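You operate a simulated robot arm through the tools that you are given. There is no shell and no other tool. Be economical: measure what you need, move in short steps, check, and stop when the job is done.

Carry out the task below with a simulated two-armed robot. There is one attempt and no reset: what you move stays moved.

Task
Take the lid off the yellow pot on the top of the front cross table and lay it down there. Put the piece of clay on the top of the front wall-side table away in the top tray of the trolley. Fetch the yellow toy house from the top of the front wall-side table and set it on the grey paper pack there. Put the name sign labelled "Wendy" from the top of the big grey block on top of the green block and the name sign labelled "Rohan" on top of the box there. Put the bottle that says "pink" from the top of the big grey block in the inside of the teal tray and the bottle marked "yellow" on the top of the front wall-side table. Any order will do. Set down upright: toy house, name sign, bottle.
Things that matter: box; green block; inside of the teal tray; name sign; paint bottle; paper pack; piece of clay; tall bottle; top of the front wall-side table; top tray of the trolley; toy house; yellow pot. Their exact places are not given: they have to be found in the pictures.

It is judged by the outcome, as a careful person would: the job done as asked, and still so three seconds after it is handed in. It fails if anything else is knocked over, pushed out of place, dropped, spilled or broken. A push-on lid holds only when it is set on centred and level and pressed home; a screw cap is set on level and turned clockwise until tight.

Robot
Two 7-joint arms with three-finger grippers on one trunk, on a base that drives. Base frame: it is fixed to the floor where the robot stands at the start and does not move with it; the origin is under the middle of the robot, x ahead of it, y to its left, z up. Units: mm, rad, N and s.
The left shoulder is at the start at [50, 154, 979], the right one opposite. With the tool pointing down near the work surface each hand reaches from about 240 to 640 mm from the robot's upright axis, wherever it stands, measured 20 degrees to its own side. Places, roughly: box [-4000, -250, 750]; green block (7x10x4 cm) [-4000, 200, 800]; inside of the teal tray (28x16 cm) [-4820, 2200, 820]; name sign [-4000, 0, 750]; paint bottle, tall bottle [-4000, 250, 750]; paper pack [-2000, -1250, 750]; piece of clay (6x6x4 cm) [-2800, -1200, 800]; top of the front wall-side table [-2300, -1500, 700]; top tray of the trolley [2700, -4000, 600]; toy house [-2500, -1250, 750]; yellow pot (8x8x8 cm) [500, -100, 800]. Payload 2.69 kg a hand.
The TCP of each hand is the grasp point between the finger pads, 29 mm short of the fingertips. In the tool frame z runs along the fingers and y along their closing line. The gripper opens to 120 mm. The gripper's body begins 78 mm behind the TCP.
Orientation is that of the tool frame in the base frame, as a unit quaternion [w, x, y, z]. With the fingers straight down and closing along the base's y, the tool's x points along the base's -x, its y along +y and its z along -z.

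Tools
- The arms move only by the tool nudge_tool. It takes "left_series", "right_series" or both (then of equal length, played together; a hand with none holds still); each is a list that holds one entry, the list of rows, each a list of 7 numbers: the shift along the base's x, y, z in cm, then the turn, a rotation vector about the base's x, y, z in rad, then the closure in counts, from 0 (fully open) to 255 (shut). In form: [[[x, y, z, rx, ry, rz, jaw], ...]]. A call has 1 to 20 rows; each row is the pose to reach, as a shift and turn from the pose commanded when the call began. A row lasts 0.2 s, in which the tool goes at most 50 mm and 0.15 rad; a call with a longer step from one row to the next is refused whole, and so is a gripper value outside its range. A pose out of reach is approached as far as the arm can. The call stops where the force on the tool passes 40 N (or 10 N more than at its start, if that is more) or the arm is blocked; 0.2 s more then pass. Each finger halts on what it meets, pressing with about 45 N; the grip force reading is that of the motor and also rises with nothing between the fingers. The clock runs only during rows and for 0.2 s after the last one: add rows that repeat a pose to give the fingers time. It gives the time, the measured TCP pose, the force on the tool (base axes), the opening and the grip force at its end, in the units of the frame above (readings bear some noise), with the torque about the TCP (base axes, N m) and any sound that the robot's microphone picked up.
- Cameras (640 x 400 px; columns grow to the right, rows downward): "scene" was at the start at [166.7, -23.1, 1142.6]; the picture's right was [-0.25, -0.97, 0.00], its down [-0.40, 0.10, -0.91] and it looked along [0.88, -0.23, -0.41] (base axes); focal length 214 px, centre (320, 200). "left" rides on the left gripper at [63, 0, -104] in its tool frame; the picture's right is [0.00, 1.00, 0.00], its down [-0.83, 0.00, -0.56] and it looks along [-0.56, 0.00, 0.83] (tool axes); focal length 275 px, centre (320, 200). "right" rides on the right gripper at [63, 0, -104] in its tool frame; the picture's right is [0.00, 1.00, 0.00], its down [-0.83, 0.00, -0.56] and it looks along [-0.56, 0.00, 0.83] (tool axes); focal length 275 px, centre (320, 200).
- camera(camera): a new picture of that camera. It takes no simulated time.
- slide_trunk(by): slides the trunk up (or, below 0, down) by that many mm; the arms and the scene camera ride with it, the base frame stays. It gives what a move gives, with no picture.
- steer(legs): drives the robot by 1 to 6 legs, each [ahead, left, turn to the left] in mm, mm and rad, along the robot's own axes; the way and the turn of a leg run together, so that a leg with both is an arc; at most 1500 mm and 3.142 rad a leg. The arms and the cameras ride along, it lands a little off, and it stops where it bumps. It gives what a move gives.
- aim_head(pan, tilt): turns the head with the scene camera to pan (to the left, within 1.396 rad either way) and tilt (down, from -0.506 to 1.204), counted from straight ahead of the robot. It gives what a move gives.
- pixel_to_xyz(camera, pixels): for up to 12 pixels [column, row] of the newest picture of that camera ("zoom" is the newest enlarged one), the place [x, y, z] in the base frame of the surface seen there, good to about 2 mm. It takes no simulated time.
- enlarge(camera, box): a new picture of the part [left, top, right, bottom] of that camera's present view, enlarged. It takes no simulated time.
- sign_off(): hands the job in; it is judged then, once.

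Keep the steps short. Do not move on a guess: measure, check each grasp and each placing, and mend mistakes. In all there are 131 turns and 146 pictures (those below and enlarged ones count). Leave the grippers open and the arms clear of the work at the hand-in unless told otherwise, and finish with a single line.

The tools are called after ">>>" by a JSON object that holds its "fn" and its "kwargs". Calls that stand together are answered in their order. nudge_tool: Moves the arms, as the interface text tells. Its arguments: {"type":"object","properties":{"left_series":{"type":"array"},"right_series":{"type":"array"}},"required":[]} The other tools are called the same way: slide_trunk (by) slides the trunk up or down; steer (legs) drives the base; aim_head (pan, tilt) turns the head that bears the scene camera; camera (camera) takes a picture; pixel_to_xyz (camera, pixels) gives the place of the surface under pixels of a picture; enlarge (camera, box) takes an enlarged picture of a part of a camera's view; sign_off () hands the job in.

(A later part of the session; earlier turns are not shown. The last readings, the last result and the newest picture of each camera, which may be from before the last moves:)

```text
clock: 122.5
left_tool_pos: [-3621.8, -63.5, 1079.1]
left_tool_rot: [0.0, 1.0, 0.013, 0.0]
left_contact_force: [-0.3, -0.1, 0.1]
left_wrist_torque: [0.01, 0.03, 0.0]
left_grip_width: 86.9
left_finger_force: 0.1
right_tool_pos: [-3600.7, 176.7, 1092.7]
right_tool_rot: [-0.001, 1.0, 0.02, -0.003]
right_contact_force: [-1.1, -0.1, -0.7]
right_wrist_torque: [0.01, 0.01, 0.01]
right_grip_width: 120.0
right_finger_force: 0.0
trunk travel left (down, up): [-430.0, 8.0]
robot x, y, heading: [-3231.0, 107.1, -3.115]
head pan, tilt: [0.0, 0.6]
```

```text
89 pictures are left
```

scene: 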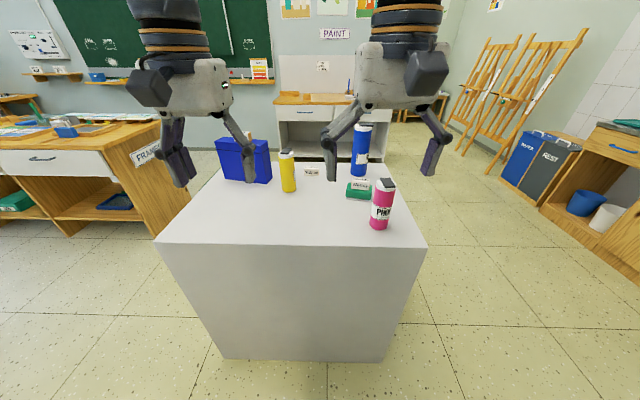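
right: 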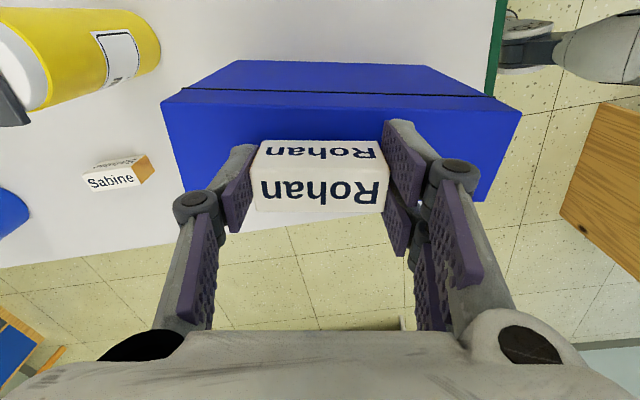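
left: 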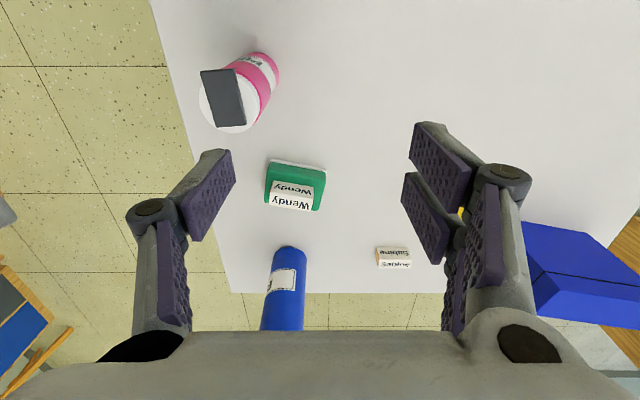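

I move ahead so that both bottles are in reach, at about x=-3465.

>>> {"fn": "steer", "kwargs": {"legs": [[0, 0, -0.03], [235, 0, 0]]}}

>>> {"fn": "camera", "kwargs": {"camera": "scene"}}

>>> {"fn": "camera", "kwargs": {"camera": "left"}}

>>> {"fn": "camera", "kwargs": {"camera": "right"}}

```text
clock: 124.7
left_tool_pos: [-3861.4, -51.3, 1079.5]
left_tool_rot: [0.0, 1.0, -0.002, -0.001]
left_contact_force: [-0.5, -0.7, 0.1]
left_wrist_torque: [-0.03, -0.03, -0.04]
left_grip_width: 87.0
left_finger_force: 0.1
right_tool_pos: [-3833.1, 187.7, 1092.0]
right_tool_rot: [-0.001, 1.0, 0.004, -0.003]
right_contact_force: [0.0, 0.2, -0.5]
right_wrist_torque: [0.0, 0.01, -0.01]
right_grip_width: 120.0
right_finger_force: 0.0
trunk travel left (down, up): [-430.0, 8.0]
robot x, y, heading: [-3465.9, 103.6, 3.141]
head pan, tilt: [0.0, 0.6]
```

```text
88 pictures are left
```

scene: 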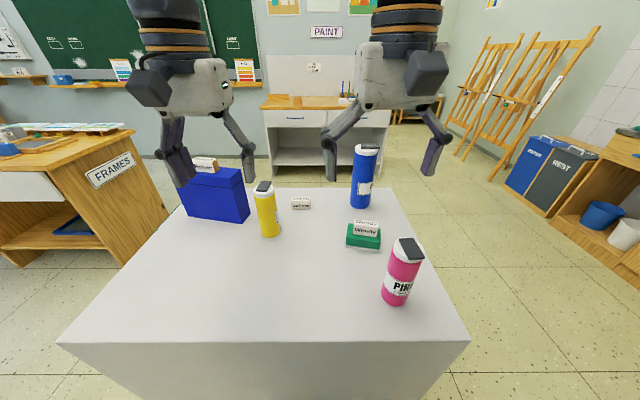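

```text
87 pictures are left
```

left: 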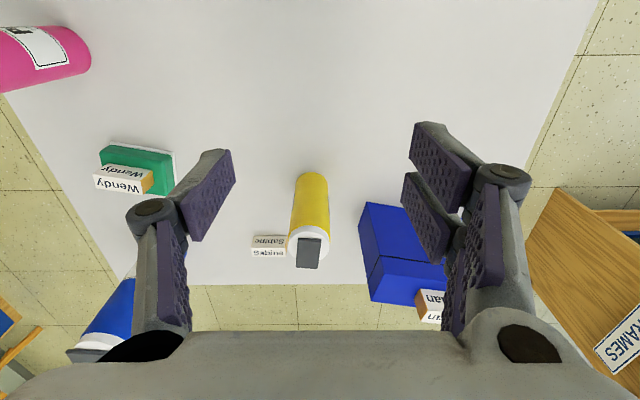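

```text
86 pictures are left
```

right: 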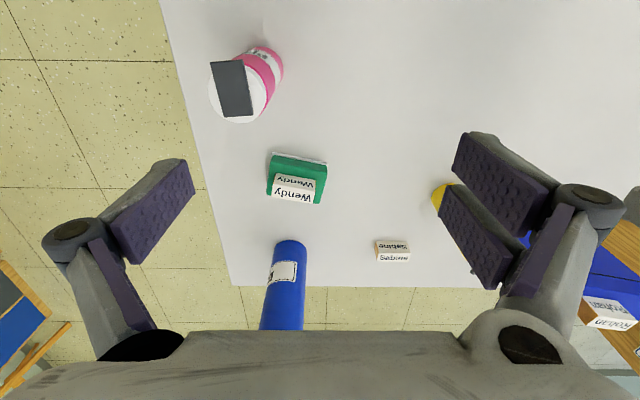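

I measure both bottles' caps and bodies.

>>> {"fn": "pixel_to_xyz", "kwargs": {"camera": "left", "pixels": [[290, 235], [327, 235], [309, 226], [310, 178], [292, 205], [329, 205], [310, 205], [309, 240]]}}

>>> {"fn": "pixel_to_xyz", "kwargs": {"camera": "scene", "pixels": [[256, 205], [274, 205], [266, 210], [268, 235], [388, 262], [418, 268], [403, 265], [397, 290], [264, 184], [409, 248]]}}

>>> {"fn": "enlarge", "kwargs": {"camera": "scene", "box": [230, 170, 310, 250]}}

>>> {"fn": "enlarge", "kwargs": {"camera": "scene", "box": [360, 220, 450, 310]}}

```text
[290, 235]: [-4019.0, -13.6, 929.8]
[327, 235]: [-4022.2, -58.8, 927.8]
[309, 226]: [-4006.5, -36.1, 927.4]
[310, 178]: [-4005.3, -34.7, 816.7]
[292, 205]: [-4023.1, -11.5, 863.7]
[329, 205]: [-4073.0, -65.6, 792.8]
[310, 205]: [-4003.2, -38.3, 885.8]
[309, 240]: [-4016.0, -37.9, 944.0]
```

```text
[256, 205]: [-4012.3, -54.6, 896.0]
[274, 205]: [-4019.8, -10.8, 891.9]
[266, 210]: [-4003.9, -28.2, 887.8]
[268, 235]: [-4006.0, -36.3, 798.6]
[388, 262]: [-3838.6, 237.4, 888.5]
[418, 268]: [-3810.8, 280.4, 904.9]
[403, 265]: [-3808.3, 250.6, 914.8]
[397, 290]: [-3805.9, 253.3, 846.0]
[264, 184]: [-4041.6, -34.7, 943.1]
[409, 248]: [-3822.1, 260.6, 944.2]
```

```text
5.00 times, centred on (270, 210) of scene
```

zoom: 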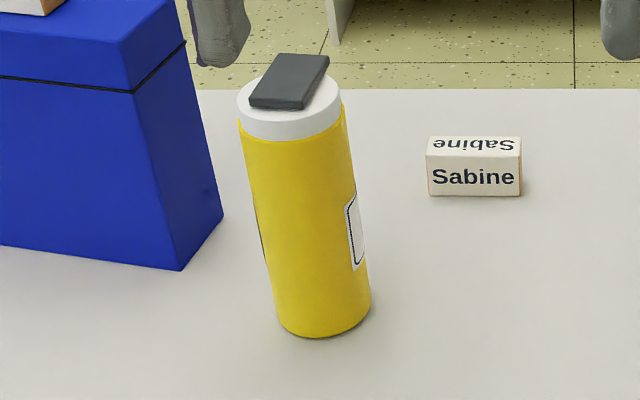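

```text
4.44 times, centred on (405, 265) of scene
```

zoom: 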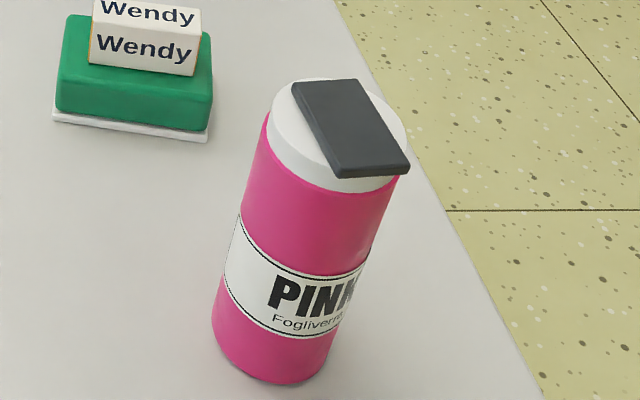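

Yellow bottle axis ≈ (-4027,-36), radius ≈24; pink ≈ (-3830,259). I take pink with the right hand: first go above it, and at the same time test the left hand's reach above yellow (staying above all tops).

>>> {"fn": "nudge_tool", "kwargs": {"left_series": [[[-4, 0.5, -1, 0, 0, 0, 70], [-8, 1, -3, 0, 0, 0, 70], [-12, 1.5, -5, 0, 0, 0, 70], [-16.6, 1.5, -6.5, 0, 0, 0, 70], [-16.6, 1.5, -8, 0, 0, 0, 70], [-16.6, 1.5, -8, 0, 0, 0, 70]]], "right_series": [[[0, 2.5, 0, 0, 0, 0, 40], [0.3, 5, -1, 0, 0, 0, 60], [0.3, 7.1, -3, 0, 0, 0, 70], [0.3, 7.1, -5, 0, 0, 0, 70], [0.3, 7.1, -8, 0, 0, 0, 70], [0.3, 7.1, -8, 0, 0, 0, 70]]]}}

>>> {"fn": "camera", "kwargs": {"camera": "left"}}

>>> {"fn": "camera", "kwargs": {"camera": "right"}}

```text
clock: 126.1
left_tool_pos: [-4012.9, -35.9, 995.9]
left_tool_rot: [0.0, 1.0, -0.002, 0.0]
left_contact_force: [1.0, -1.2, -0.4]
left_wrist_torque: [-0.06, 0.01, -0.02]
left_grip_width: 86.9
left_finger_force: 0.1
left hand out of reach, approached as far as the arm can: row 4, 5, 6
right_tool_pos: [-3828.2, 258.9, 1011.8]
right_tool_rot: [-0.002, 1.0, 0.003, -0.003]
right_contact_force: [-0.1, 0.0, 1.0]
right_wrist_torque: [0.02, 0.01, 0.01]
right_grip_width: 87.1
right_finger_force: 0.1
trunk travel left (down, up): [-430.0, 8.0]
robot x, y, heading: [-3467.9, 104.7, 3.143]
head pan, tilt: [0.0, 0.6]
```

```text
83 pictures are left
```

left: 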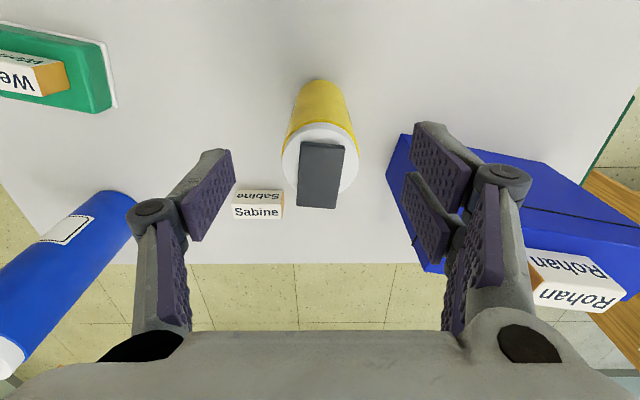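

```text
82 pictures are left
```

right: 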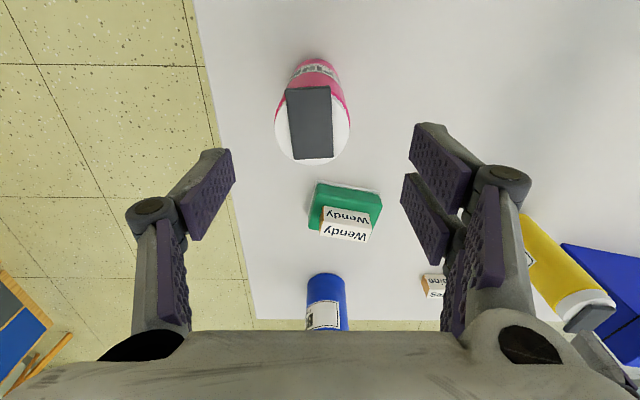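

Both are nearly above. I refine the axis positions from the ring edges.

>>> {"fn": "pixel_to_xyz", "kwargs": {"camera": "left", "pixels": [[284, 165], [356, 165], [320, 126], [310, 200], [322, 85], [352, 185]]}}

>>> {"fn": "pixel_to_xyz", "kwargs": {"camera": "right", "pixels": [[277, 125], [348, 125], [313, 75], [313, 85], [310, 150], [290, 155]]}}

```text
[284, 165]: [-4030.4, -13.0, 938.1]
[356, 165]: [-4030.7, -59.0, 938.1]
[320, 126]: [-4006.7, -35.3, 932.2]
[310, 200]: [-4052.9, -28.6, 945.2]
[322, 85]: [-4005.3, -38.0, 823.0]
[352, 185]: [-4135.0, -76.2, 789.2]
```

```text
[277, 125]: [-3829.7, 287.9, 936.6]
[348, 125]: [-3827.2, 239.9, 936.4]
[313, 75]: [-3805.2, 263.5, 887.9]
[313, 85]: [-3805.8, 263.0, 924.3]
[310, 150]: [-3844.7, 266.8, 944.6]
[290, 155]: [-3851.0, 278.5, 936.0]
```

Yellow axis (-4030,-36), pink (-3830,263). Both hands descend to z≈885 without closing yet.

>>> {"fn": "nudge_tool", "kwargs": {"left_series": [[[0, 0, -2, 0, 0, 0, 70], [-0.5, 0, -5, 0, 0, 0, 70], [-1.0, 0, -8, 0, 0, 0, 70], [-1.7, 0, -11.1, 0, 0, 0, 70], [-1.7, 0, -11.1, 0, 0, 0, 70]]], "right_series": [[[-0.2, 0.45, -3, 0, 0, 0, 70], [-0.2, 0.45, -6, 0, 0, 0, 70], [-0.2, 0.45, -9.5, 0, 0, 0, 70], [-0.2, 0.45, -12.7, 0, 0, 0, 70], [-0.2, 0.45, -12.7, 0, 0, 0, 70]]]}}

>>> {"fn": "camera", "kwargs": {"camera": "left"}}

>>> {"fn": "camera", "kwargs": {"camera": "right"}}

```text
clock: 127.3
left_tool_pos: [-4029.9, -36.0, 885.7]
left_tool_rot: [-0.001, 1.0, -0.002, -0.002]
left_contact_force: [0.9, -0.6, -0.1]
left_wrist_torque: [0.01, 0.04, 0.0]
left_grip_width: 86.9
left_finger_force: 0.0
right_tool_pos: [-3830.4, 261.6, 884.6]
right_tool_rot: [-0.001, 1.0, 0.004, -0.003]
right_contact_force: [0.6, -0.8, 1.1]
right_wrist_torque: [-0.01, -0.01, 0.0]
right_grip_width: 87.2
right_finger_force: 0.0
trunk travel left (down, up): [-430.0, 8.0]
robot x, y, heading: [-3465.2, 102.9, 3.144]
head pan, tilt: [0.0, 0.6]
```

```text
81 pictures are left
```

left: 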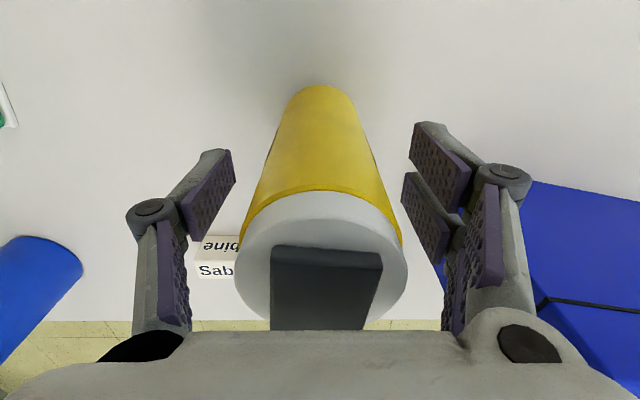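

```text
80 pictures are left
```

right: 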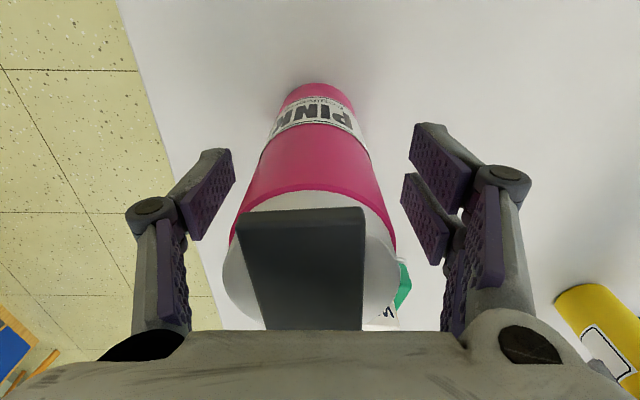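

Both hands straddle their bottles at the right spot. I close and check the grip.

>>> {"fn": "nudge_tool", "kwargs": {"left_series": [[[0, 0, 0, 0, 0, 0, 150], [0, 0, 0, 0, 0, 0, 255], [0, 0, 0, 0, 0, 0, 255], [0, 0, 0, 0, 0, 0, 255]]], "right_series": [[[0, 0.2, 0, 0, 0, 0, 150], [0, 0.2, 0, 0, 0, 0, 255], [0, 0.2, 0, 0, 0, 0, 255], [0, 0.2, 0, 0, 0, 0, 255]]]}}

>>> {"fn": "nudge_tool", "kwargs": {"left_series": [[[0, 0, 2, 0, 0, 0, 255], [0.5, 0, 6, 0, 0, 0, 255], [3, 0, 10, 0, 0, 0, 255], [6, 0, 14, 0, 0, 0, 255], [10, 0, 16, 0, 0, 0, 255], [14, 0, 18, 0, 0, 0, 255], [18, 0, 20, 0, 0, 0, 255]]], "right_series": [[[0, 0, 2, 0, 0, 0, 255], [0, 0, 5, 0, 0, 0, 255], [0, 0, 9, 0, 0, 0, 255], [0, 0, 13, 0, 0, 0, 255], [0, 0, 16, 0, 0, 0, 255], [0, 0, 18, 0, 0, 0, 255], [0, 0, 20, 0, 0, 0, 255]]]}}

>>> {"fn": "camera", "kwargs": {"camera": "scene"}}

```text
clock: 128.3
left_tool_pos: [-4030.1, -35.3, 884.8]
left_tool_rot: [0.0, 1.0, -0.002, -0.001]
left_contact_force: [-0.6, -1.1, 1.4]
left_wrist_torque: [-0.09, 0.05, 0.01]
left_grip_width: 53.1
left_finger_force: 44.8
right_tool_pos: [-3831.2, 264.0, 885.4]
right_tool_rot: [-0.001, 1.0, 0.003, -0.003]
right_contact_force: [-0.3, -0.7, 0.8]
right_wrist_torque: [-0.06, 0.04, 0.03]
right_grip_width: 52.6
right_finger_force: 45.1
trunk travel left (down, up): [-430.0, 8.0]
robot x, y, heading: [-3464.2, 105.0, 3.138]
head pan, tilt: [0.0, 0.6]
```

```text
clock: 129.9
left_tool_pos: [-3848.3, -39.8, 1085.6]
left_tool_rot: [0.0, 1.0, -0.002, -0.001]
left_contact_force: [0.2, -0.1, -3.6]
left_wrist_torque: [0.03, 0.01, 0.0]
left_grip_width: 53.0
left_finger_force: 45.0
right_tool_pos: [-3830.4, 263.8, 1087.3]
right_tool_rot: [-0.001, 1.0, 0.003, -0.004]
right_contact_force: [0.1, 0.0, -3.9]
right_wrist_torque: [0.04, -0.01, 0.0]
right_grip_width: 52.5
right_finger_force: 44.6
trunk travel left (down, up): [-430.0, 8.0]
robot x, y, heading: [-3463.5, 104.2, 3.137]
head pan, tilt: [0.0, 0.6]
```

```text
79 pictures are left
```

scene: 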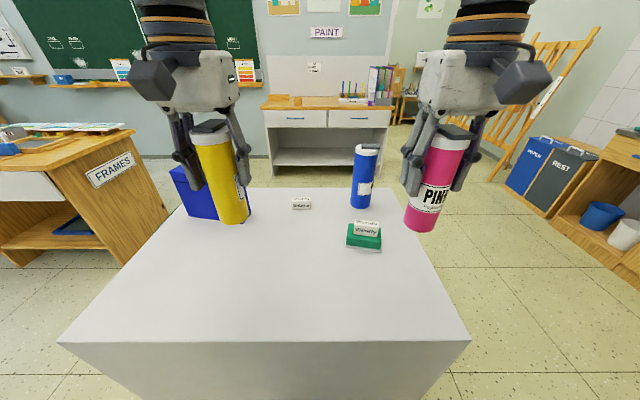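

Both bottles are held. I back off and look to the right for the teal tray.

>>> {"fn": "enlarge", "kwargs": {"camera": "scene", "box": [170, 110, 270, 240]}}

>>> {"fn": "steer", "kwargs": {"legs": [[-300, 0, 0], [0, -500, 0]]}}

>>> {"fn": "aim_head", "kwargs": {"pan": -0.6, "tilt": 0.35}}

>>> {"fn": "camera", "kwargs": {"camera": "scene"}}

```text
3.08 times, centred on (220, 175) of scene
```

zoom: 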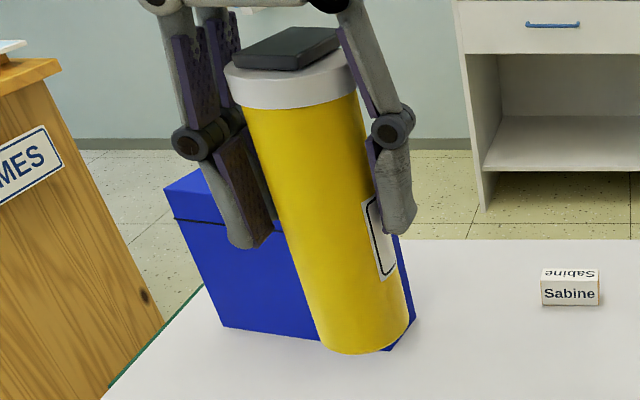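

```text
clock: 135.9
left_tool_pos: [-3549.2, 470.2, 1084.7]
left_tool_rot: [0.0, 1.0, 0.002, -0.001]
left_contact_force: [-0.1, 0.1, -4.3]
left_wrist_torque: [-0.03, -0.04, -0.01]
left_grip_width: 52.9
left_finger_force: 44.6
right_tool_pos: [-3532.7, 773.8, 1086.3]
right_tool_rot: [0.0, 1.0, 0.005, -0.002]
right_contact_force: [0.1, 0.2, -3.9]
right_wrist_torque: [-0.05, -0.03, 0.0]
right_grip_width: 52.2
right_finger_force: 44.3
trunk travel left (down, up): [-430.0, 8.0]
robot x, y, heading: [-3167.4, 612.8, -3.14]
head pan, tilt: [0.0, 0.6]
```

```text
clock: 136.9
left_tool_pos: [-3549.4, 470.0, 1085.0]
left_tool_rot: [0.0, 1.0, 0.002, -0.001]
left_contact_force: [0.3, -0.2, -2.7]
left_wrist_torque: [0.03, -0.02, 0.02]
left_grip_width: 52.9
left_finger_force: 45.1
right_tool_pos: [-3532.1, 772.8, 1085.7]
right_tool_rot: [0.0, 1.0, 0.005, -0.002]
right_contact_force: [0.1, 0.5, -4.3]
right_wrist_torque: [-0.01, -0.01, 0.0]
right_grip_width: 52.5
right_finger_force: 45.0
trunk travel left (down, up): [-430.0, 8.0]
robot x, y, heading: [-3167.9, 613.1, -3.137]
head pan, tilt: [-0.6, 0.351]
```

```text
77 pictures are left
```

scene: 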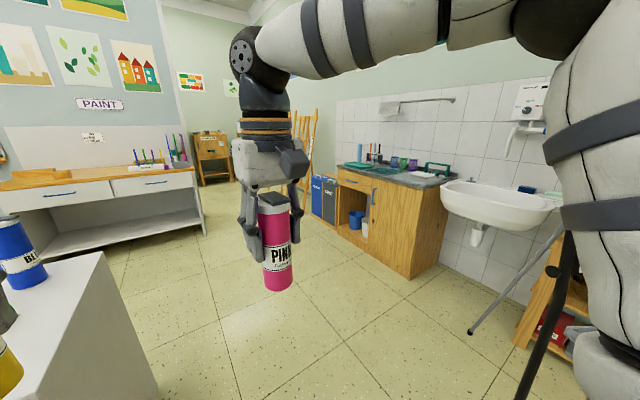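

I see the sink counter at (400,180) with something teal at (360,165), and an easel leg on the right. I zoom and measure.

>>> {"fn": "enlarge", "kwargs": {"camera": "scene", "box": [320, 130, 470, 230]}}

>>> {"fn": "pixel_to_xyz", "kwargs": {"camera": "scene", "pixels": [[358, 165], [340, 172], [445, 186], [409, 278], [340, 232], [470, 333], [310, 205], [335, 222], [550, 270], [525, 390]]}}

```text
4.00 times, centred on (395, 180) of scene
```

zoom: 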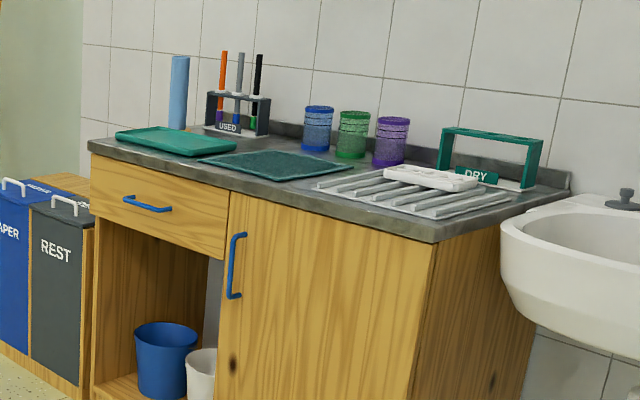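

```text
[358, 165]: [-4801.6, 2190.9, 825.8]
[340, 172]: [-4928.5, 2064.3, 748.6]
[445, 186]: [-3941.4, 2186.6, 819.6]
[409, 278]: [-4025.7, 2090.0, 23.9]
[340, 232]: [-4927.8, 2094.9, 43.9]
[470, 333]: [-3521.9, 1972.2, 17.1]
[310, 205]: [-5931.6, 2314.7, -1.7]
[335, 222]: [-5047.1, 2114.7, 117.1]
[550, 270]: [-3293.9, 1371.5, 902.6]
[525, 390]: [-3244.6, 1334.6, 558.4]
```

Teal tray ≈ (-4820,2200). I check the paint table's right end before planning.

>>> {"fn": "pixel_to_xyz", "kwargs": {"camera": "scene", "pixels": [[203, 232], [195, 172], [60, 258], [300, 300], [230, 240], [400, 330]]}}

>>> {"fn": "pixel_to_xyz", "kwargs": {"camera": "zoom", "pixels": [[118, 135], [150, 126], [234, 147], [200, 155], [180, 140], [90, 150], [430, 235], [210, 165], [265, 160]]}}

```text
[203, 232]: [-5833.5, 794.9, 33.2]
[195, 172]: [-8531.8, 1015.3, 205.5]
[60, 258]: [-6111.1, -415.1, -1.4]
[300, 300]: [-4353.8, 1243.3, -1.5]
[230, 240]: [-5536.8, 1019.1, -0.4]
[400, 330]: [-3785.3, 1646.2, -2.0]
```

```text
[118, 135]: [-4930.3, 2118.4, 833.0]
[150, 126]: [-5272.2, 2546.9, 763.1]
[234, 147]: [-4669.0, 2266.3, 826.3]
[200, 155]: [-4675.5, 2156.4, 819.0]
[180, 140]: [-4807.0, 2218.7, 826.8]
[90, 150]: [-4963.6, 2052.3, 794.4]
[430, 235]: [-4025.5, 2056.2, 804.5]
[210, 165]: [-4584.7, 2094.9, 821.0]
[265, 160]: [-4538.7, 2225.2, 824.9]
```

All clear. I drive to (-4900,1600) facing the counter.

>>> {"fn": "steer", "kwargs": {"legs": [[0, -240, 0], [1130, 0, 0], [0, 0, -1.57], [700, 0, 0], [0, 580, 0]]}}

>>> {"fn": "aim_head", "kwargs": {"pan": -0.1, "tilt": 0.6}}

>>> {"fn": "camera", "kwargs": {"camera": "scene"}}

```text
clock: 156.4
left_tool_pos: [-5022.9, 1913.7, 1084.6]
left_tool_rot: [-0.001, 0.717, -0.697, -0.002]
left_contact_force: [0.3, 0.7, -4.5]
left_wrist_torque: [0.02, 0.01, 0.02]
left_grip_width: 52.7
left_finger_force: 44.9
right_tool_pos: [-4721.1, 1904.8, 1085.5]
right_tool_rot: [-0.003, 0.72, -0.694, -0.002]
right_contact_force: [-0.1, -0.5, -4.9]
right_wrist_torque: [-0.01, 0.0, -0.02]
right_grip_width: 52.5
right_finger_force: 45.2
trunk travel left (down, up): [-430.0, 8.0]
robot x, y, heading: [-4868.0, 1531.5, 1.598]
head pan, tilt: [-0.6, 0.351]
```

```text
clock: 157.4
left_tool_pos: [-5023.6, 1913.9, 1085.2]
left_tool_rot: [-0.001, 0.717, -0.697, -0.001]
left_contact_force: [-0.4, 0.0, -2.9]
left_wrist_torque: [0.03, -0.01, 0.0]
left_grip_width: 52.6
left_finger_force: 45.0
right_tool_pos: [-4720.1, 1905.5, 1084.3]
right_tool_rot: [-0.002, 0.721, -0.693, -0.001]
right_contact_force: [0.1, -0.3, -4.9]
right_wrist_torque: [-0.02, 0.0, -0.03]
right_grip_width: 52.5
right_finger_force: 45.4
trunk travel left (down, up): [-430.0, 8.0]
robot x, y, heading: [-4868.2, 1533.3, 1.599]
head pan, tilt: [-0.099, 0.6]
```

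```text
75 pictures are left
```

scene: 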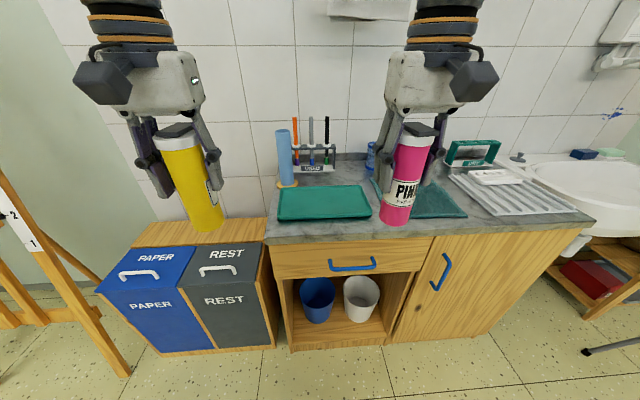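

>>> {"fn": "enlarge", "kwargs": {"camera": "scene", "box": [260, 110, 420, 240]}}

>>> {"fn": "pixel_to_xyz", "kwargs": {"camera": "scene", "pixels": [[285, 192], [282, 217], [366, 190], [371, 214], [325, 203], [285, 170], [310, 165], [265, 238], [325, 218], [360, 205], [300, 200]]}}

```text
3.08 times, centred on (340, 175) of scene
```

zoom: 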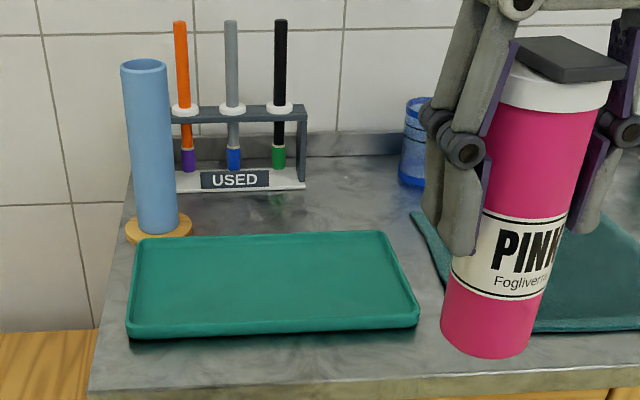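

```text
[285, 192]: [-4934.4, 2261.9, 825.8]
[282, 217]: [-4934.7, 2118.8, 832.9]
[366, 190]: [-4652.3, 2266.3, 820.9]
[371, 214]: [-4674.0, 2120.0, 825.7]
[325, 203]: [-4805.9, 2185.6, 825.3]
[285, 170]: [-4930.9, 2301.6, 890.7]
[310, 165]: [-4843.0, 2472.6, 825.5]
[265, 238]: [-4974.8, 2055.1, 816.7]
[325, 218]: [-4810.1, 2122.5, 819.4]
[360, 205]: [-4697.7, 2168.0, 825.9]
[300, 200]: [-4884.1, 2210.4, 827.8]
```

Tray floor z≈826, inside x -4935..-4665, y 2120..2270. I drive 130 mm ahead, then move pink over (-4760,2190).

>>> {"fn": "steer", "kwargs": {"legs": [[130, 0, 0]]}}

>>> {"fn": "nudge_tool", "kwargs": {"right_series": [[[-1, 4, 0, 0, 0, 0, 255], [-2, 8, -1, 0, 0, 0, 255], [-3, 12, -3, 0, 0, 0, 255], [-3.7, 15.3, -6, 0, 0, 0, 255], [-3.7, 15.3, -10, 0, 0, 0, 255], [-3.7, 15.3, -13, 0, 0, 0, 255], [-3.7, 15.3, -13, 0, 0, 0, 255]]]}}

>>> {"fn": "camera", "kwargs": {"camera": "scene"}}

>>> {"fn": "camera", "kwargs": {"camera": "right"}}

```text
clock: 158.7
left_tool_pos: [-5026.2, 2041.6, 1085.1]
left_tool_rot: [0.0, 0.716, -0.698, 0.0]
left_contact_force: [1.1, 0.5, -3.7]
left_wrist_torque: [-0.07, 0.04, 0.0]
left_grip_width: 52.5
left_finger_force: 44.9
right_tool_pos: [-4723.9, 2034.0, 1085.3]
right_tool_rot: [-0.002, 0.72, -0.694, -0.001]
right_contact_force: [-0.2, 0.6, -3.4]
right_wrist_torque: [-0.02, 0.01, -0.04]
right_grip_width: 52.3
right_finger_force: 44.9
trunk travel left (down, up): [-430.0, 8.0]
robot x, y, heading: [-4872.0, 1665.4, 1.601]
head pan, tilt: [-0.099, 0.6]
```

```text
clock: 160.2
left_tool_pos: [-5026.9, 2041.3, 1086.6]
left_tool_rot: [-0.001, 0.717, -0.697, -0.001]
left_contact_force: [0.3, 0.6, -4.8]
left_wrist_torque: [-0.02, -0.03, -0.03]
left_grip_width: 52.9
left_finger_force: 44.1
right_tool_pos: [-4759.9, 2187.3, 956.0]
right_tool_rot: [-0.002, 0.72, -0.694, 0.0]
right_contact_force: [0.5, -0.8, -3.8]
right_wrist_torque: [0.01, 0.02, 0.01]
right_grip_width: 52.6
right_finger_force: 45.2
trunk travel left (down, up): [-430.0, 8.0]
robot x, y, heading: [-4869.5, 1663.9, 1.6]
head pan, tilt: [-0.099, 0.6]
```

```text
73 pictures are left
```

scene: 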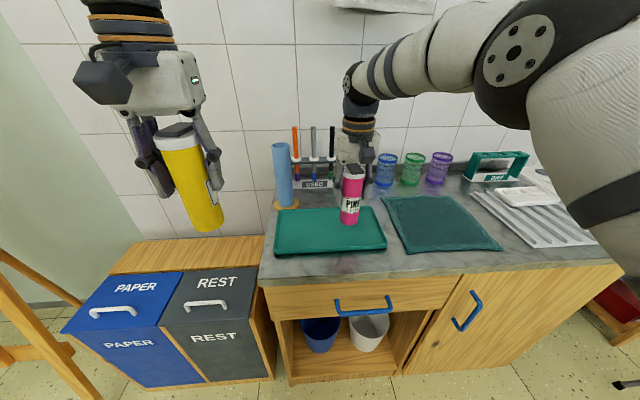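

```text
72 pictures are left
```

right: 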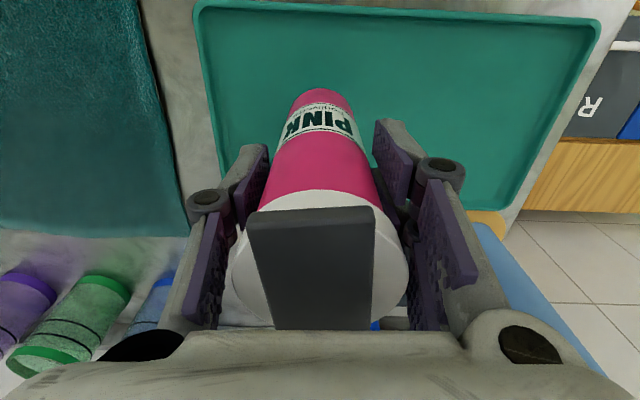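

Pink is over the tray, clear of the rack. I lower to contact.

>>> {"fn": "nudge_tool", "kwargs": {"right_series": [[[-0.3, 0, -1.5, 0, 0, 0, 255], [-0.3, 0, -2.7, 0, 0, 0, 255], [-0.3, 0, -3.1, 0, 0, 0, 255], [-0.3, 0, -3.3, 0, 0, 0, 255], [-0.3, 0, -3.4, 0, 0, 0, 255], [-0.3, 0, -3.5, 0, 0, 0, 255], [-0.3, 0, -3.6, 0, 0, 0, 255], [-0.3, 0, -3.7, 0, 0, 0, 255]]]}}

>>> {"fn": "enlarge", "kwargs": {"camera": "scene", "box": [260, 110, 420, 260]}}

```text
clock: 162.1
left_tool_pos: [-5027.1, 2040.2, 1086.3]
left_tool_rot: [-0.002, 0.717, -0.698, -0.002]
left_contact_force: [-0.2, 0.1, -5.0]
left_wrist_torque: [0.01, 0.01, 0.0]
left_grip_width: 52.8
left_finger_force: 45.2
right_tool_pos: [-4762.8, 2185.9, 923.1]
right_tool_rot: [-0.005, 0.719, -0.695, -0.005]
right_contact_force: [0.5, 2.2, 25.3]
right_wrist_torque: [-0.49, -0.2, 0.02]
right_grip_width: 52.4
right_finger_force: 44.7
trunk travel left (down, up): [-430.0, 8.0]
robot x, y, heading: [-4870.8, 1662.3, 1.596]
head pan, tilt: [-0.099, 0.6]
```

```text
2.67 times, centred on (340, 185) of scene
```

zoom: 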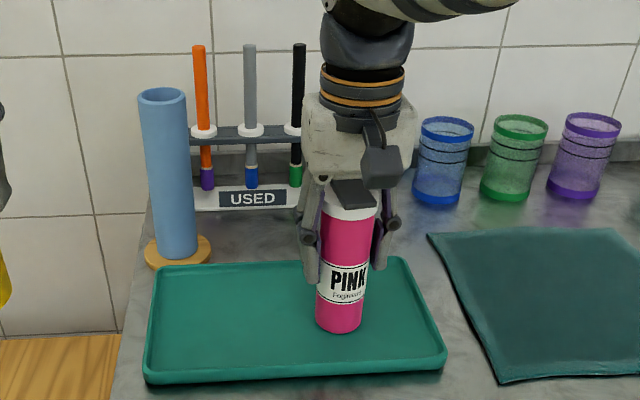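

Standing on the tray (25 N). I ease off, open, and rise.

>>> {"fn": "nudge_tool", "kwargs": {"right_series": [[[0, 0, 0.15, 0, 0, 0, 255], [0, 0, 0.15, 0, 0, 0, 150], [0, 0, 0.15, 0, 0, 0, 70], [0, 0, 0.15, 0, 0, 0, 70], [0, 0, 3, 0, 0, 0, 70], [0, 0, 7, 0, 0, 0, 70], [0, -1, 11, 0, 0, 0, 70], [0, -4, 14, 0, 0, 0, 70], [1, -8, 16, 0, 0, 0, 70], [2, -12, 16, 0, 0, 0, 0], [3, -16, 16, 0, 0, 0, 0]]]}}

>>> {"fn": "camera", "kwargs": {"camera": "scene"}}

```text
clock: 164.4
left_tool_pos: [-5025.2, 2041.1, 1086.1]
left_tool_rot: [0.0, 0.716, -0.698, -0.001]
left_contact_force: [0.3, -0.1, -4.5]
left_wrist_torque: [0.0, 0.06, -0.01]
left_grip_width: 52.6
left_finger_force: 44.7
right_tool_pos: [-4728.5, 2027.6, 1076.5]
right_tool_rot: [-0.003, 0.72, -0.694, -0.002]
right_contact_force: [0.4, -0.6, 0.0]
right_wrist_torque: [-0.01, 0.02, 0.02]
right_grip_width: 120.2
right_finger_force: 0.0
trunk travel left (down, up): [-430.0, 8.0]
robot x, y, heading: [-4874.0, 1661.5, 1.595]
head pan, tilt: [-0.099, 0.6]
```

```text
70 pictures are left
```

scene: 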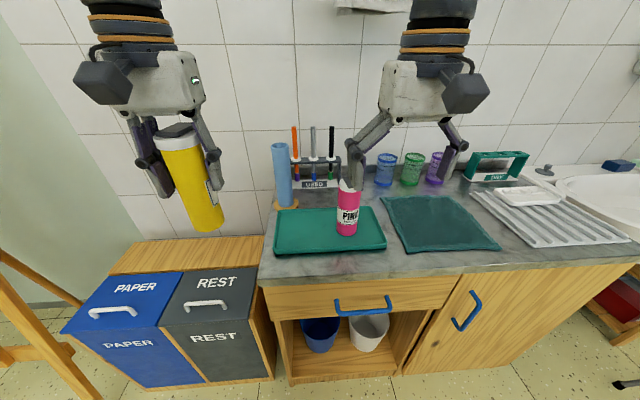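

Pink stands in the tray. Now I drive with the yellow bottle back to the front of the room, heading for the wall-side table.

>>> {"fn": "steer", "kwargs": {"legs": [[-800, 0, 0], [0, -560, 0], [0, 0, -1.597], [1140, 0, 0], [0, 0, -1.571], [1350, 0, 0]]}}

>>> {"fn": "aim_head", "kwargs": {"pan": 0.3, "tilt": 0.55}}

>>> {"fn": "camera", "kwargs": {"camera": "scene"}}

```text
clock: 192.6
left_tool_pos: [-2983.2, -849.0, 1084.9]
left_tool_rot: [0.001, 0.703, 0.711, -0.001]
left_contact_force: [-0.3, -0.2, -3.5]
left_wrist_torque: [0.02, -0.01, -0.01]
left_grip_width: 52.2
left_finger_force: 45.2
right_tool_pos: [-3278.4, -830.1, 1077.4]
right_tool_rot: [0.001, 0.7, 0.714, -0.002]
right_contact_force: [0.0, -0.2, 0.4]
right_wrist_torque: [-0.01, -0.03, -0.01]
right_grip_width: 120.0
right_finger_force: 0.0
trunk travel left (down, up): [-430.0, 8.0]
robot x, y, heading: [-3132.0, -463.9, -1.564]
head pan, tilt: [-0.099, 0.6]
```

```text
clock: 193.4
left_tool_pos: [-2981.9, -848.3, 1086.6]
left_tool_rot: [0.001, 0.704, 0.711, 0.0]
left_contact_force: [-0.1, -0.5, -3.8]
left_wrist_torque: [0.0, -0.02, 0.01]
left_grip_width: 52.6
left_finger_force: 45.4
right_tool_pos: [-3278.8, -830.5, 1077.5]
right_tool_rot: [0.001, 0.701, 0.714, -0.002]
right_contact_force: [0.0, 0.0, 0.2]
right_wrist_torque: [-0.02, -0.02, 0.02]
right_grip_width: 119.9
right_finger_force: 0.1
trunk travel left (down, up): [-430.0, 8.0]
robot x, y, heading: [-3131.5, -470.4, -1.562]
head pan, tilt: [0.3, 0.55]
```

```text
69 pictures are left
```

scene: 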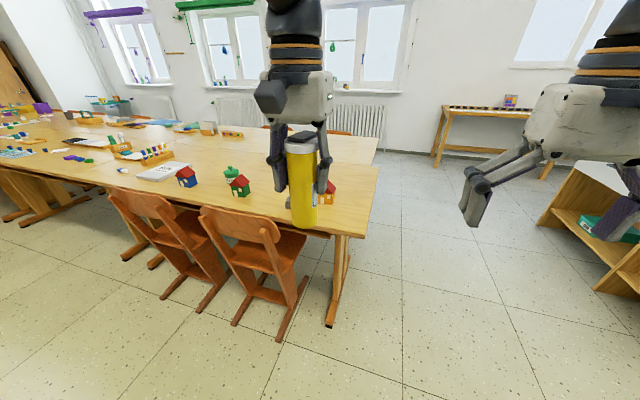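

I measure chair, table and free-table spots.

>>> {"fn": "pixel_to_xyz", "kwargs": {"camera": "scene", "pixels": [[280, 340], [300, 325], [200, 310], [270, 250], [245, 228], [130, 205], [330, 190], [345, 190], [345, 232], [360, 172], [160, 170], [250, 160]]}}

>>> {"fn": "enlarge", "kwargs": {"camera": "scene", "box": [60, 100, 400, 312]}}

```text
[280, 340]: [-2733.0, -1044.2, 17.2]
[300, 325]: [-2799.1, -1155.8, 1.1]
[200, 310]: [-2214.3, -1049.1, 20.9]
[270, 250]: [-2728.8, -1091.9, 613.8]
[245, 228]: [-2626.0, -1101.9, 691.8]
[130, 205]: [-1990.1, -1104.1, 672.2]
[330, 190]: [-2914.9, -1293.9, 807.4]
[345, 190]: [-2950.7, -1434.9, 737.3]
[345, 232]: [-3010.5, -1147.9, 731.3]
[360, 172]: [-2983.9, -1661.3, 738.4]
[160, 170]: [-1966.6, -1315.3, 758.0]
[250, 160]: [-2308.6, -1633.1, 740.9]
```

```text
1.88 times, centred on (230, 206) of scene
```

zoom: 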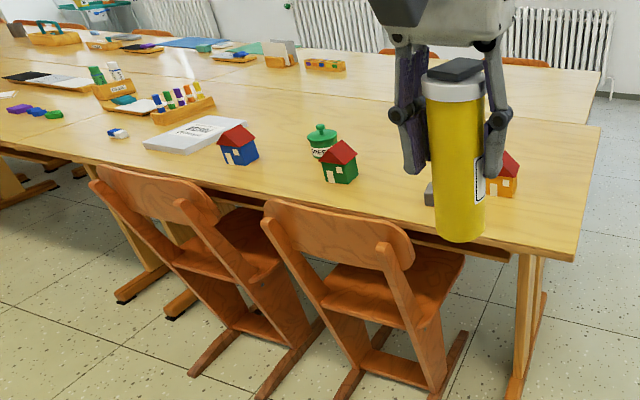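

Chair feet reach y≈-1045, so I stand at about (-2780,-735), facing the table.

>>> {"fn": "steer", "kwargs": {"legs": [[0, 350, -0.008], [260, 0, 0]]}}

>>> {"fn": "aim_head", "kwargs": {"pan": 0.0, "tilt": 0.75}}

>>> {"fn": "camera", "kwargs": {"camera": "scene"}}

>>> {"fn": "camera", "kwargs": {"camera": "right"}}

```text
clock: 198.2
left_tool_pos: [-2633.1, -1107.5, 1084.8]
left_tool_rot: [0.0, 0.705, 0.709, 0.0]
left_contact_force: [-0.3, -0.8, -4.5]
left_wrist_torque: [0.06, 0.01, 0.02]
left_grip_width: 52.5
left_finger_force: 45.3
right_tool_pos: [-2927.7, -1087.7, 1075.7]
right_tool_rot: [0.0, 0.702, 0.713, -0.002]
right_contact_force: [0.5, 0.4, -0.1]
right_wrist_torque: [0.03, 0.02, -0.01]
right_grip_width: 119.9
right_finger_force: 0.0
trunk travel left (down, up): [-430.0, 8.0]
robot x, y, heading: [-2779.0, -726.3, -1.565]
head pan, tilt: [0.3, 0.55]
```

```text
clock: 198.9
left_tool_pos: [-2634.2, -1107.5, 1084.9]
left_tool_rot: [0.0, 0.705, 0.709, -0.001]
left_contact_force: [0.1, 0.1, -3.5]
left_wrist_torque: [-0.01, 0.03, 0.03]
left_grip_width: 52.6
left_finger_force: 45.0
right_tool_pos: [-2928.0, -1087.8, 1076.4]
right_tool_rot: [0.001, 0.701, 0.713, -0.002]
right_contact_force: [-0.5, 0.1, -0.2]
right_wrist_torque: [0.0, 0.05, 0.0]
right_grip_width: 119.9
right_finger_force: 0.1
trunk travel left (down, up): [-430.0, 8.0]
robot x, y, heading: [-2777.3, -725.6, -1.565]
head pan, tilt: [0.0, 0.75]
```

```text
67 pictures are left
```

scene: 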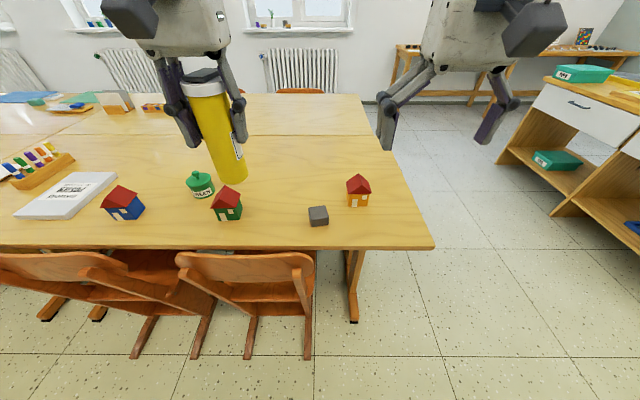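

```text
66 pictures are left
```

right: 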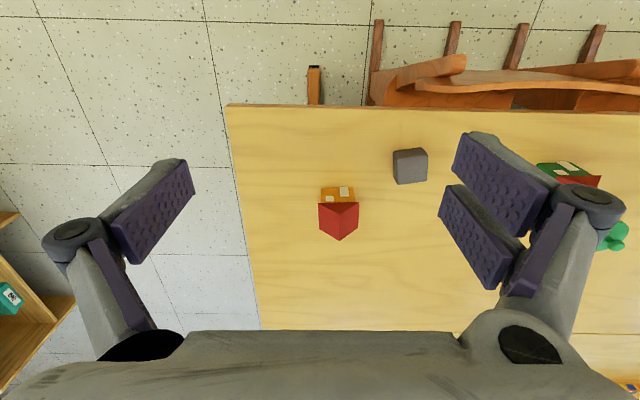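

The yellow house is at (358,192); free table for the bottle near (275,195). I measure.

>>> {"fn": "pixel_to_xyz", "kwargs": {"camera": "scene", "pixels": [[275, 195], [285, 180], [240, 212], [212, 185], [318, 212], [300, 225], [318, 225], [50, 195], [115, 175]]}}

>>> {"fn": "pixel_to_xyz", "kwargs": {"camera": "right", "pixels": [[322, 192], [352, 192], [337, 189], [337, 200], [320, 208], [358, 208], [339, 203], [339, 238], [394, 165], [426, 165], [410, 153], [410, 182]]}}

>>> {"fn": "enlarge", "kwargs": {"camera": "right", "box": [280, 130, 440, 260]}}

```text
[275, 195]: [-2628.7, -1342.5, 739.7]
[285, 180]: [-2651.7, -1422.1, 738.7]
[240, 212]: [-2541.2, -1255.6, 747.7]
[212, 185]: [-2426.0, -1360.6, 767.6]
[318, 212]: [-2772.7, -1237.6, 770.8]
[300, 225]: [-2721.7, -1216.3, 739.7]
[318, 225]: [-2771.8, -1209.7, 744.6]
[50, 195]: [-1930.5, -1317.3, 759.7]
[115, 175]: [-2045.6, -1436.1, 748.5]
```

```text
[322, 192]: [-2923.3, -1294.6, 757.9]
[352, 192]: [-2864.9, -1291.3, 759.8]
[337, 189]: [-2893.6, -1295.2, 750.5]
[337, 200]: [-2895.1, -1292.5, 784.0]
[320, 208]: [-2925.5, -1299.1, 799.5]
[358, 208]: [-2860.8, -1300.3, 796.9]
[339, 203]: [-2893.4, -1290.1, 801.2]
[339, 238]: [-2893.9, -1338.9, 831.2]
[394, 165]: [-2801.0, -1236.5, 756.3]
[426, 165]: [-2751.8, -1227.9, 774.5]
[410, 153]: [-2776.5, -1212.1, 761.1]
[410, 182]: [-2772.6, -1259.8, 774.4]
```

```text
3.08 times, centred on (360, 195) of right
```

zoom: 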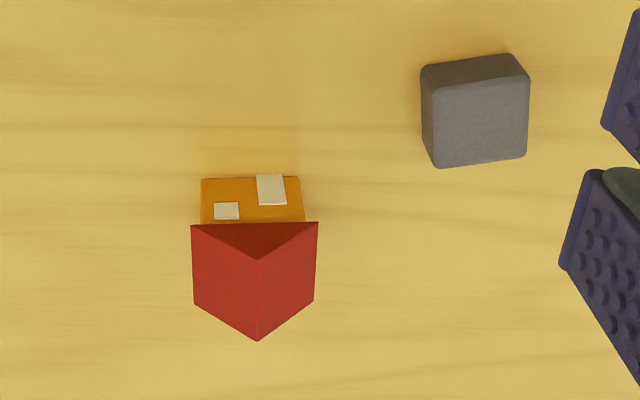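

House: walls x -2923..-2865, y≈-1292..-1342, ridge ≈831. Clay centre (-2775,-1238). First I put the yellow bottle at the free spot (-2650,-1290): move over and lower to just above the table.

>>> {"fn": "nudge_tool", "kwargs": {"left_series": [[[-0.4, -4, 0, 0, 0, 0, 255], [-0.8, -8, -1, 0, 0, 0, 255], [-1.2, -12, -2, 0, 0, 0, 255], [-1.6, -16, -4, 0, 0, 0, 255], [-1.6, -18.3, -7, 0, 0, 0, 255], [-1.6, -18.3, -11, 0, 0, 0, 255], [-1.6, -18.3, -15, 0, 0, 0, 255], [-1.6, -18.3, -19, 0, 0, 0, 255], [-1.6, -18.3, -22, 0, 0, 0, 255], [-1.6, -18.3, -23, 0, 0, 0, 255], [-1.6, -18.3, -23, 0, 0, 0, 255]]]}}

>>> {"fn": "camera", "kwargs": {"camera": "scene"}}

>>> {"fn": "camera", "kwargs": {"camera": "left"}}

```text
clock: 201.3
left_tool_pos: [-2649.6, -1288.6, 854.9]
left_tool_rot: [0.001, 0.705, 0.709, -0.001]
left_contact_force: [-0.7, 0.0, -4.2]
left_wrist_torque: [0.07, -0.01, 0.01]
left_grip_width: 52.3
left_finger_force: 44.8
left hand out of reach, approached as far as the arm can: row 4, 5, 6, 7, 8, 9, 10
right_tool_pos: [-2929.4, -1088.9, 1076.4]
right_tool_rot: [0.002, 0.702, 0.713, -0.003]
right_contact_force: [0.3, 0.2, 0.6]
right_wrist_torque: [-0.02, -0.02, 0.0]
right_grip_width: 120.0
right_finger_force: 0.1
trunk travel left (down, up): [-430.0, 8.0]
robot x, y, heading: [-2779.0, -722.4, -1.571]
head pan, tilt: [0.0, 0.75]
```

```text
64 pictures are left
```

scene: 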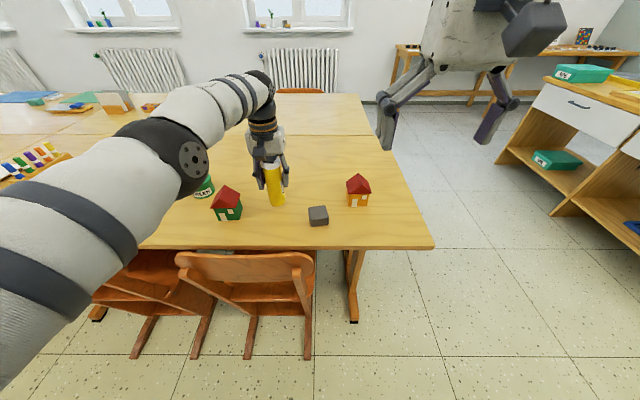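

```text
63 pictures are left
```

left: 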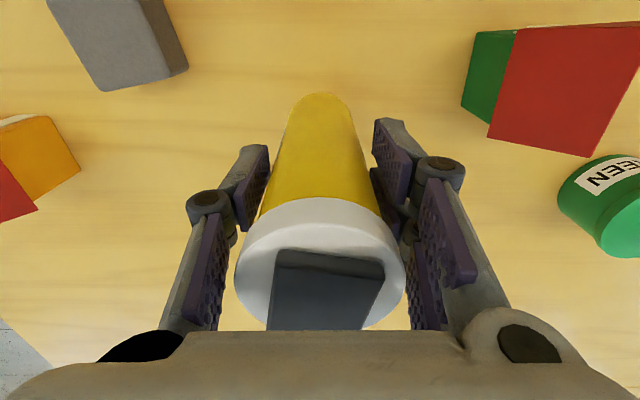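

The bottle hovers over free table with room around it. I lower to contact.

>>> {"fn": "nudge_tool", "kwargs": {"left_series": [[[0, 0, -1.0, 0, 0, 0, 255], [0, 0, -1.5, 0, 0, 0, 255], [0, 0, -1.7, 0, 0, 0, 255], [0, 0, -1.8, 0, 0, 0, 255], [0, 0, -1.9, 0, 0, 0, 255], [0, 0, -2.0, 0, 0, 0, 255], [0, 0, -2.1, 0, 0, 0, 255], [0, 0, -2.2, 0, 0, 0, 255]]]}}

```text
clock: 203.2
left_tool_pos: [-2649.3, -1288.7, 835.9]
left_tool_rot: [0.002, 0.705, 0.709, -0.002]
left_contact_force: [2.3, 4.4, 13.1]
left_wrist_torque: [0.7, 0.05, -0.1]
left_grip_width: 52.3
left_finger_force: 45.2
left hand out of reach, approached as far as the arm can: row 2, 4, 6, 7
right_tool_pos: [-2928.8, -1087.3, 1077.5]
right_tool_rot: [0.002, 0.701, 0.713, -0.003]
right_contact_force: [0.8, 0.6, -1.0]
right_wrist_torque: [-0.02, 0.0, -0.03]
right_grip_width: 119.8
right_finger_force: 0.1
trunk travel left (down, up): [-430.0, 8.0]
robot x, y, heading: [-2779.0, -726.7, -1.57]
head pan, tilt: [0.0, 0.75]
```

Contact. I release and rise.

>>> {"fn": "nudge_tool", "kwargs": {"left_series": [[[0, 0, 0.1, 0, 0, 0, 255], [0, 0, 0.1, 0, 0, 0, 150], [0, 0, 0.1, 0, 0, 0, 70], [0, 0, 0.1, 0, 0, 0, 70], [0, 0, 3, 0, 0, 0, 70], [0, 0, 6.5, 0, 0, 0, 70], [0, 0.5, 10, 0, 0, 0, 70], [0, 2, 14, 0, 0, 0, 70], [0, 6, 17, 0, 0, 0, 40], [0, 10, 20, 0, 0, 0, 0], [0, 14, 22, 0, 0, 0, 0], [0, 18, 23, 0, 0, 0, 0]]]}}

>>> {"fn": "camera", "kwargs": {"camera": "scene"}}

```text
clock: 205.8
left_tool_pos: [-2648.7, -1109.4, 1064.3]
left_tool_rot: [0.001, 0.705, 0.71, -0.002]
left_contact_force: [1.1, 0.0, 0.0]
left_wrist_torque: [-0.03, 0.01, 0.01]
left_grip_width: 120.1
left_finger_force: 0.1
left hand out of reach, approached as far as the arm can: row 5, 6, 7
right_tool_pos: [-2927.9, -1086.5, 1077.2]
right_tool_rot: [0.001, 0.702, 0.713, -0.003]
right_contact_force: [0.7, 0.8, 0.4]
right_wrist_torque: [-0.04, 0.0, 0.0]
right_grip_width: 120.1
right_finger_force: 0.0
trunk travel left (down, up): [-430.0, 8.0]
robot x, y, heading: [-2776.3, -725.2, -1.564]
head pan, tilt: [0.0, 0.75]
```

```text
62 pictures are left
```

scene: 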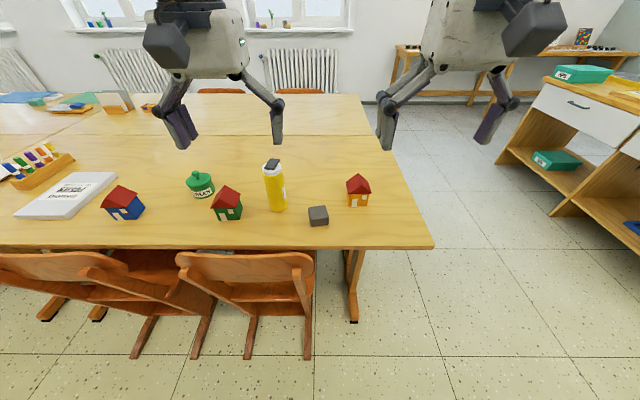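

The bottle stands. The house is a bit far from here and the chair blocks further advance, so I shift right by 245 mm and 60 mm ahead, using the left hand.

>>> {"fn": "steer", "kwargs": {"legs": [[0, -245, 0], [60, 0, 0]]}}

>>> {"fn": "camera", "kwargs": {"camera": "left"}}

```text
clock: 208.8
left_tool_pos: [-2895.9, -1172.0, 1063.1]
left_tool_rot: [0.0, 0.704, 0.71, -0.001]
left_contact_force: [0.1, 0.0, -0.1]
left_wrist_torque: [0.07, 0.0, -0.01]
left_grip_width: 120.3
left_finger_force: 0.1
right_tool_pos: [-3175.0, -1148.7, 1076.8]
right_tool_rot: [0.001, 0.701, 0.713, -0.002]
right_contact_force: [-0.4, -1.0, 0.3]
right_wrist_torque: [0.06, 0.03, 0.0]
right_grip_width: 120.1
right_finger_force: 0.1
trunk travel left (down, up): [-430.0, 8.0]
robot x, y, heading: [-3026.5, -787.5, -1.562]
head pan, tilt: [0.0, 0.75]
```

```text
61 pictures are left
```

left: 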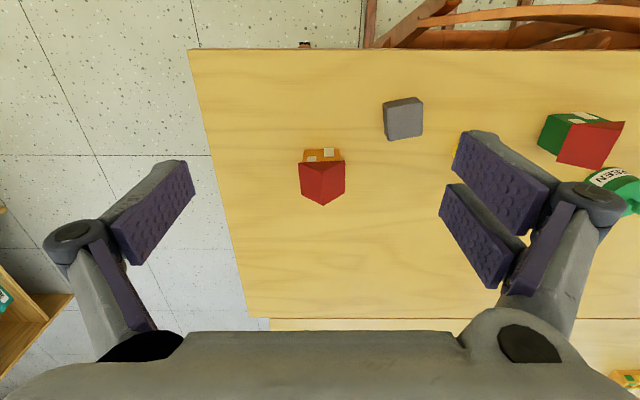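

I move the left hand above the house at z≈900 and check.

>>> {"fn": "nudge_tool", "kwargs": {"left_series": [[[0, -3.5, -3, 0, 0, 0, 0], [0, -7, -6, 0, 0, 0, 0], [0.1, -10.5, -9, 0, 0, 0, 0], [0.1, -14.5, -12, 0, 0, 0, 20], [0.1, -14.5, -16, 0, 0, 0, 40], [0.1, -14.5, -16, 0, 0, 0, 40]]]}}

>>> {"fn": "camera", "kwargs": {"camera": "left"}}

```text
clock: 210.2
left_tool_pos: [-2893.9, -1317.0, 902.9]
left_tool_rot: [0.001, 0.704, 0.71, -0.001]
left_contact_force: [-0.5, -0.3, -0.7]
left_wrist_torque: [0.02, 0.01, 0.0]
left_grip_width: 101.5
left_finger_force: 0.0
right_tool_pos: [-3174.2, -1147.6, 1077.8]
right_tool_rot: [0.002, 0.701, 0.713, -0.003]
right_contact_force: [-0.1, 0.1, 0.4]
right_wrist_torque: [0.0, 0.01, 0.02]
right_grip_width: 119.9
right_finger_force: 0.1
trunk travel left (down, up): [-430.0, 8.0]
robot x, y, heading: [-3026.0, -783.0, -1.562]
head pan, tilt: [0.0, 0.75]
```

```text
60 pictures are left
```

left: 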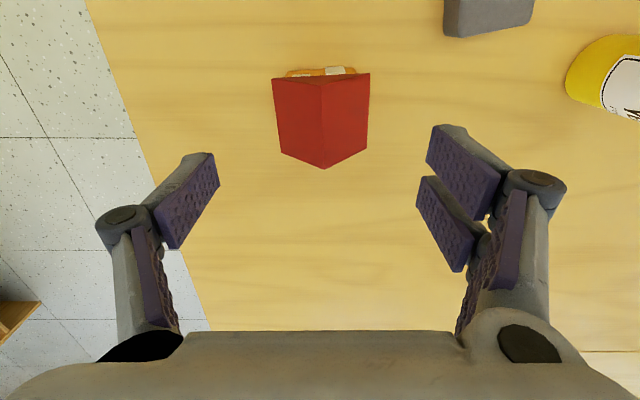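

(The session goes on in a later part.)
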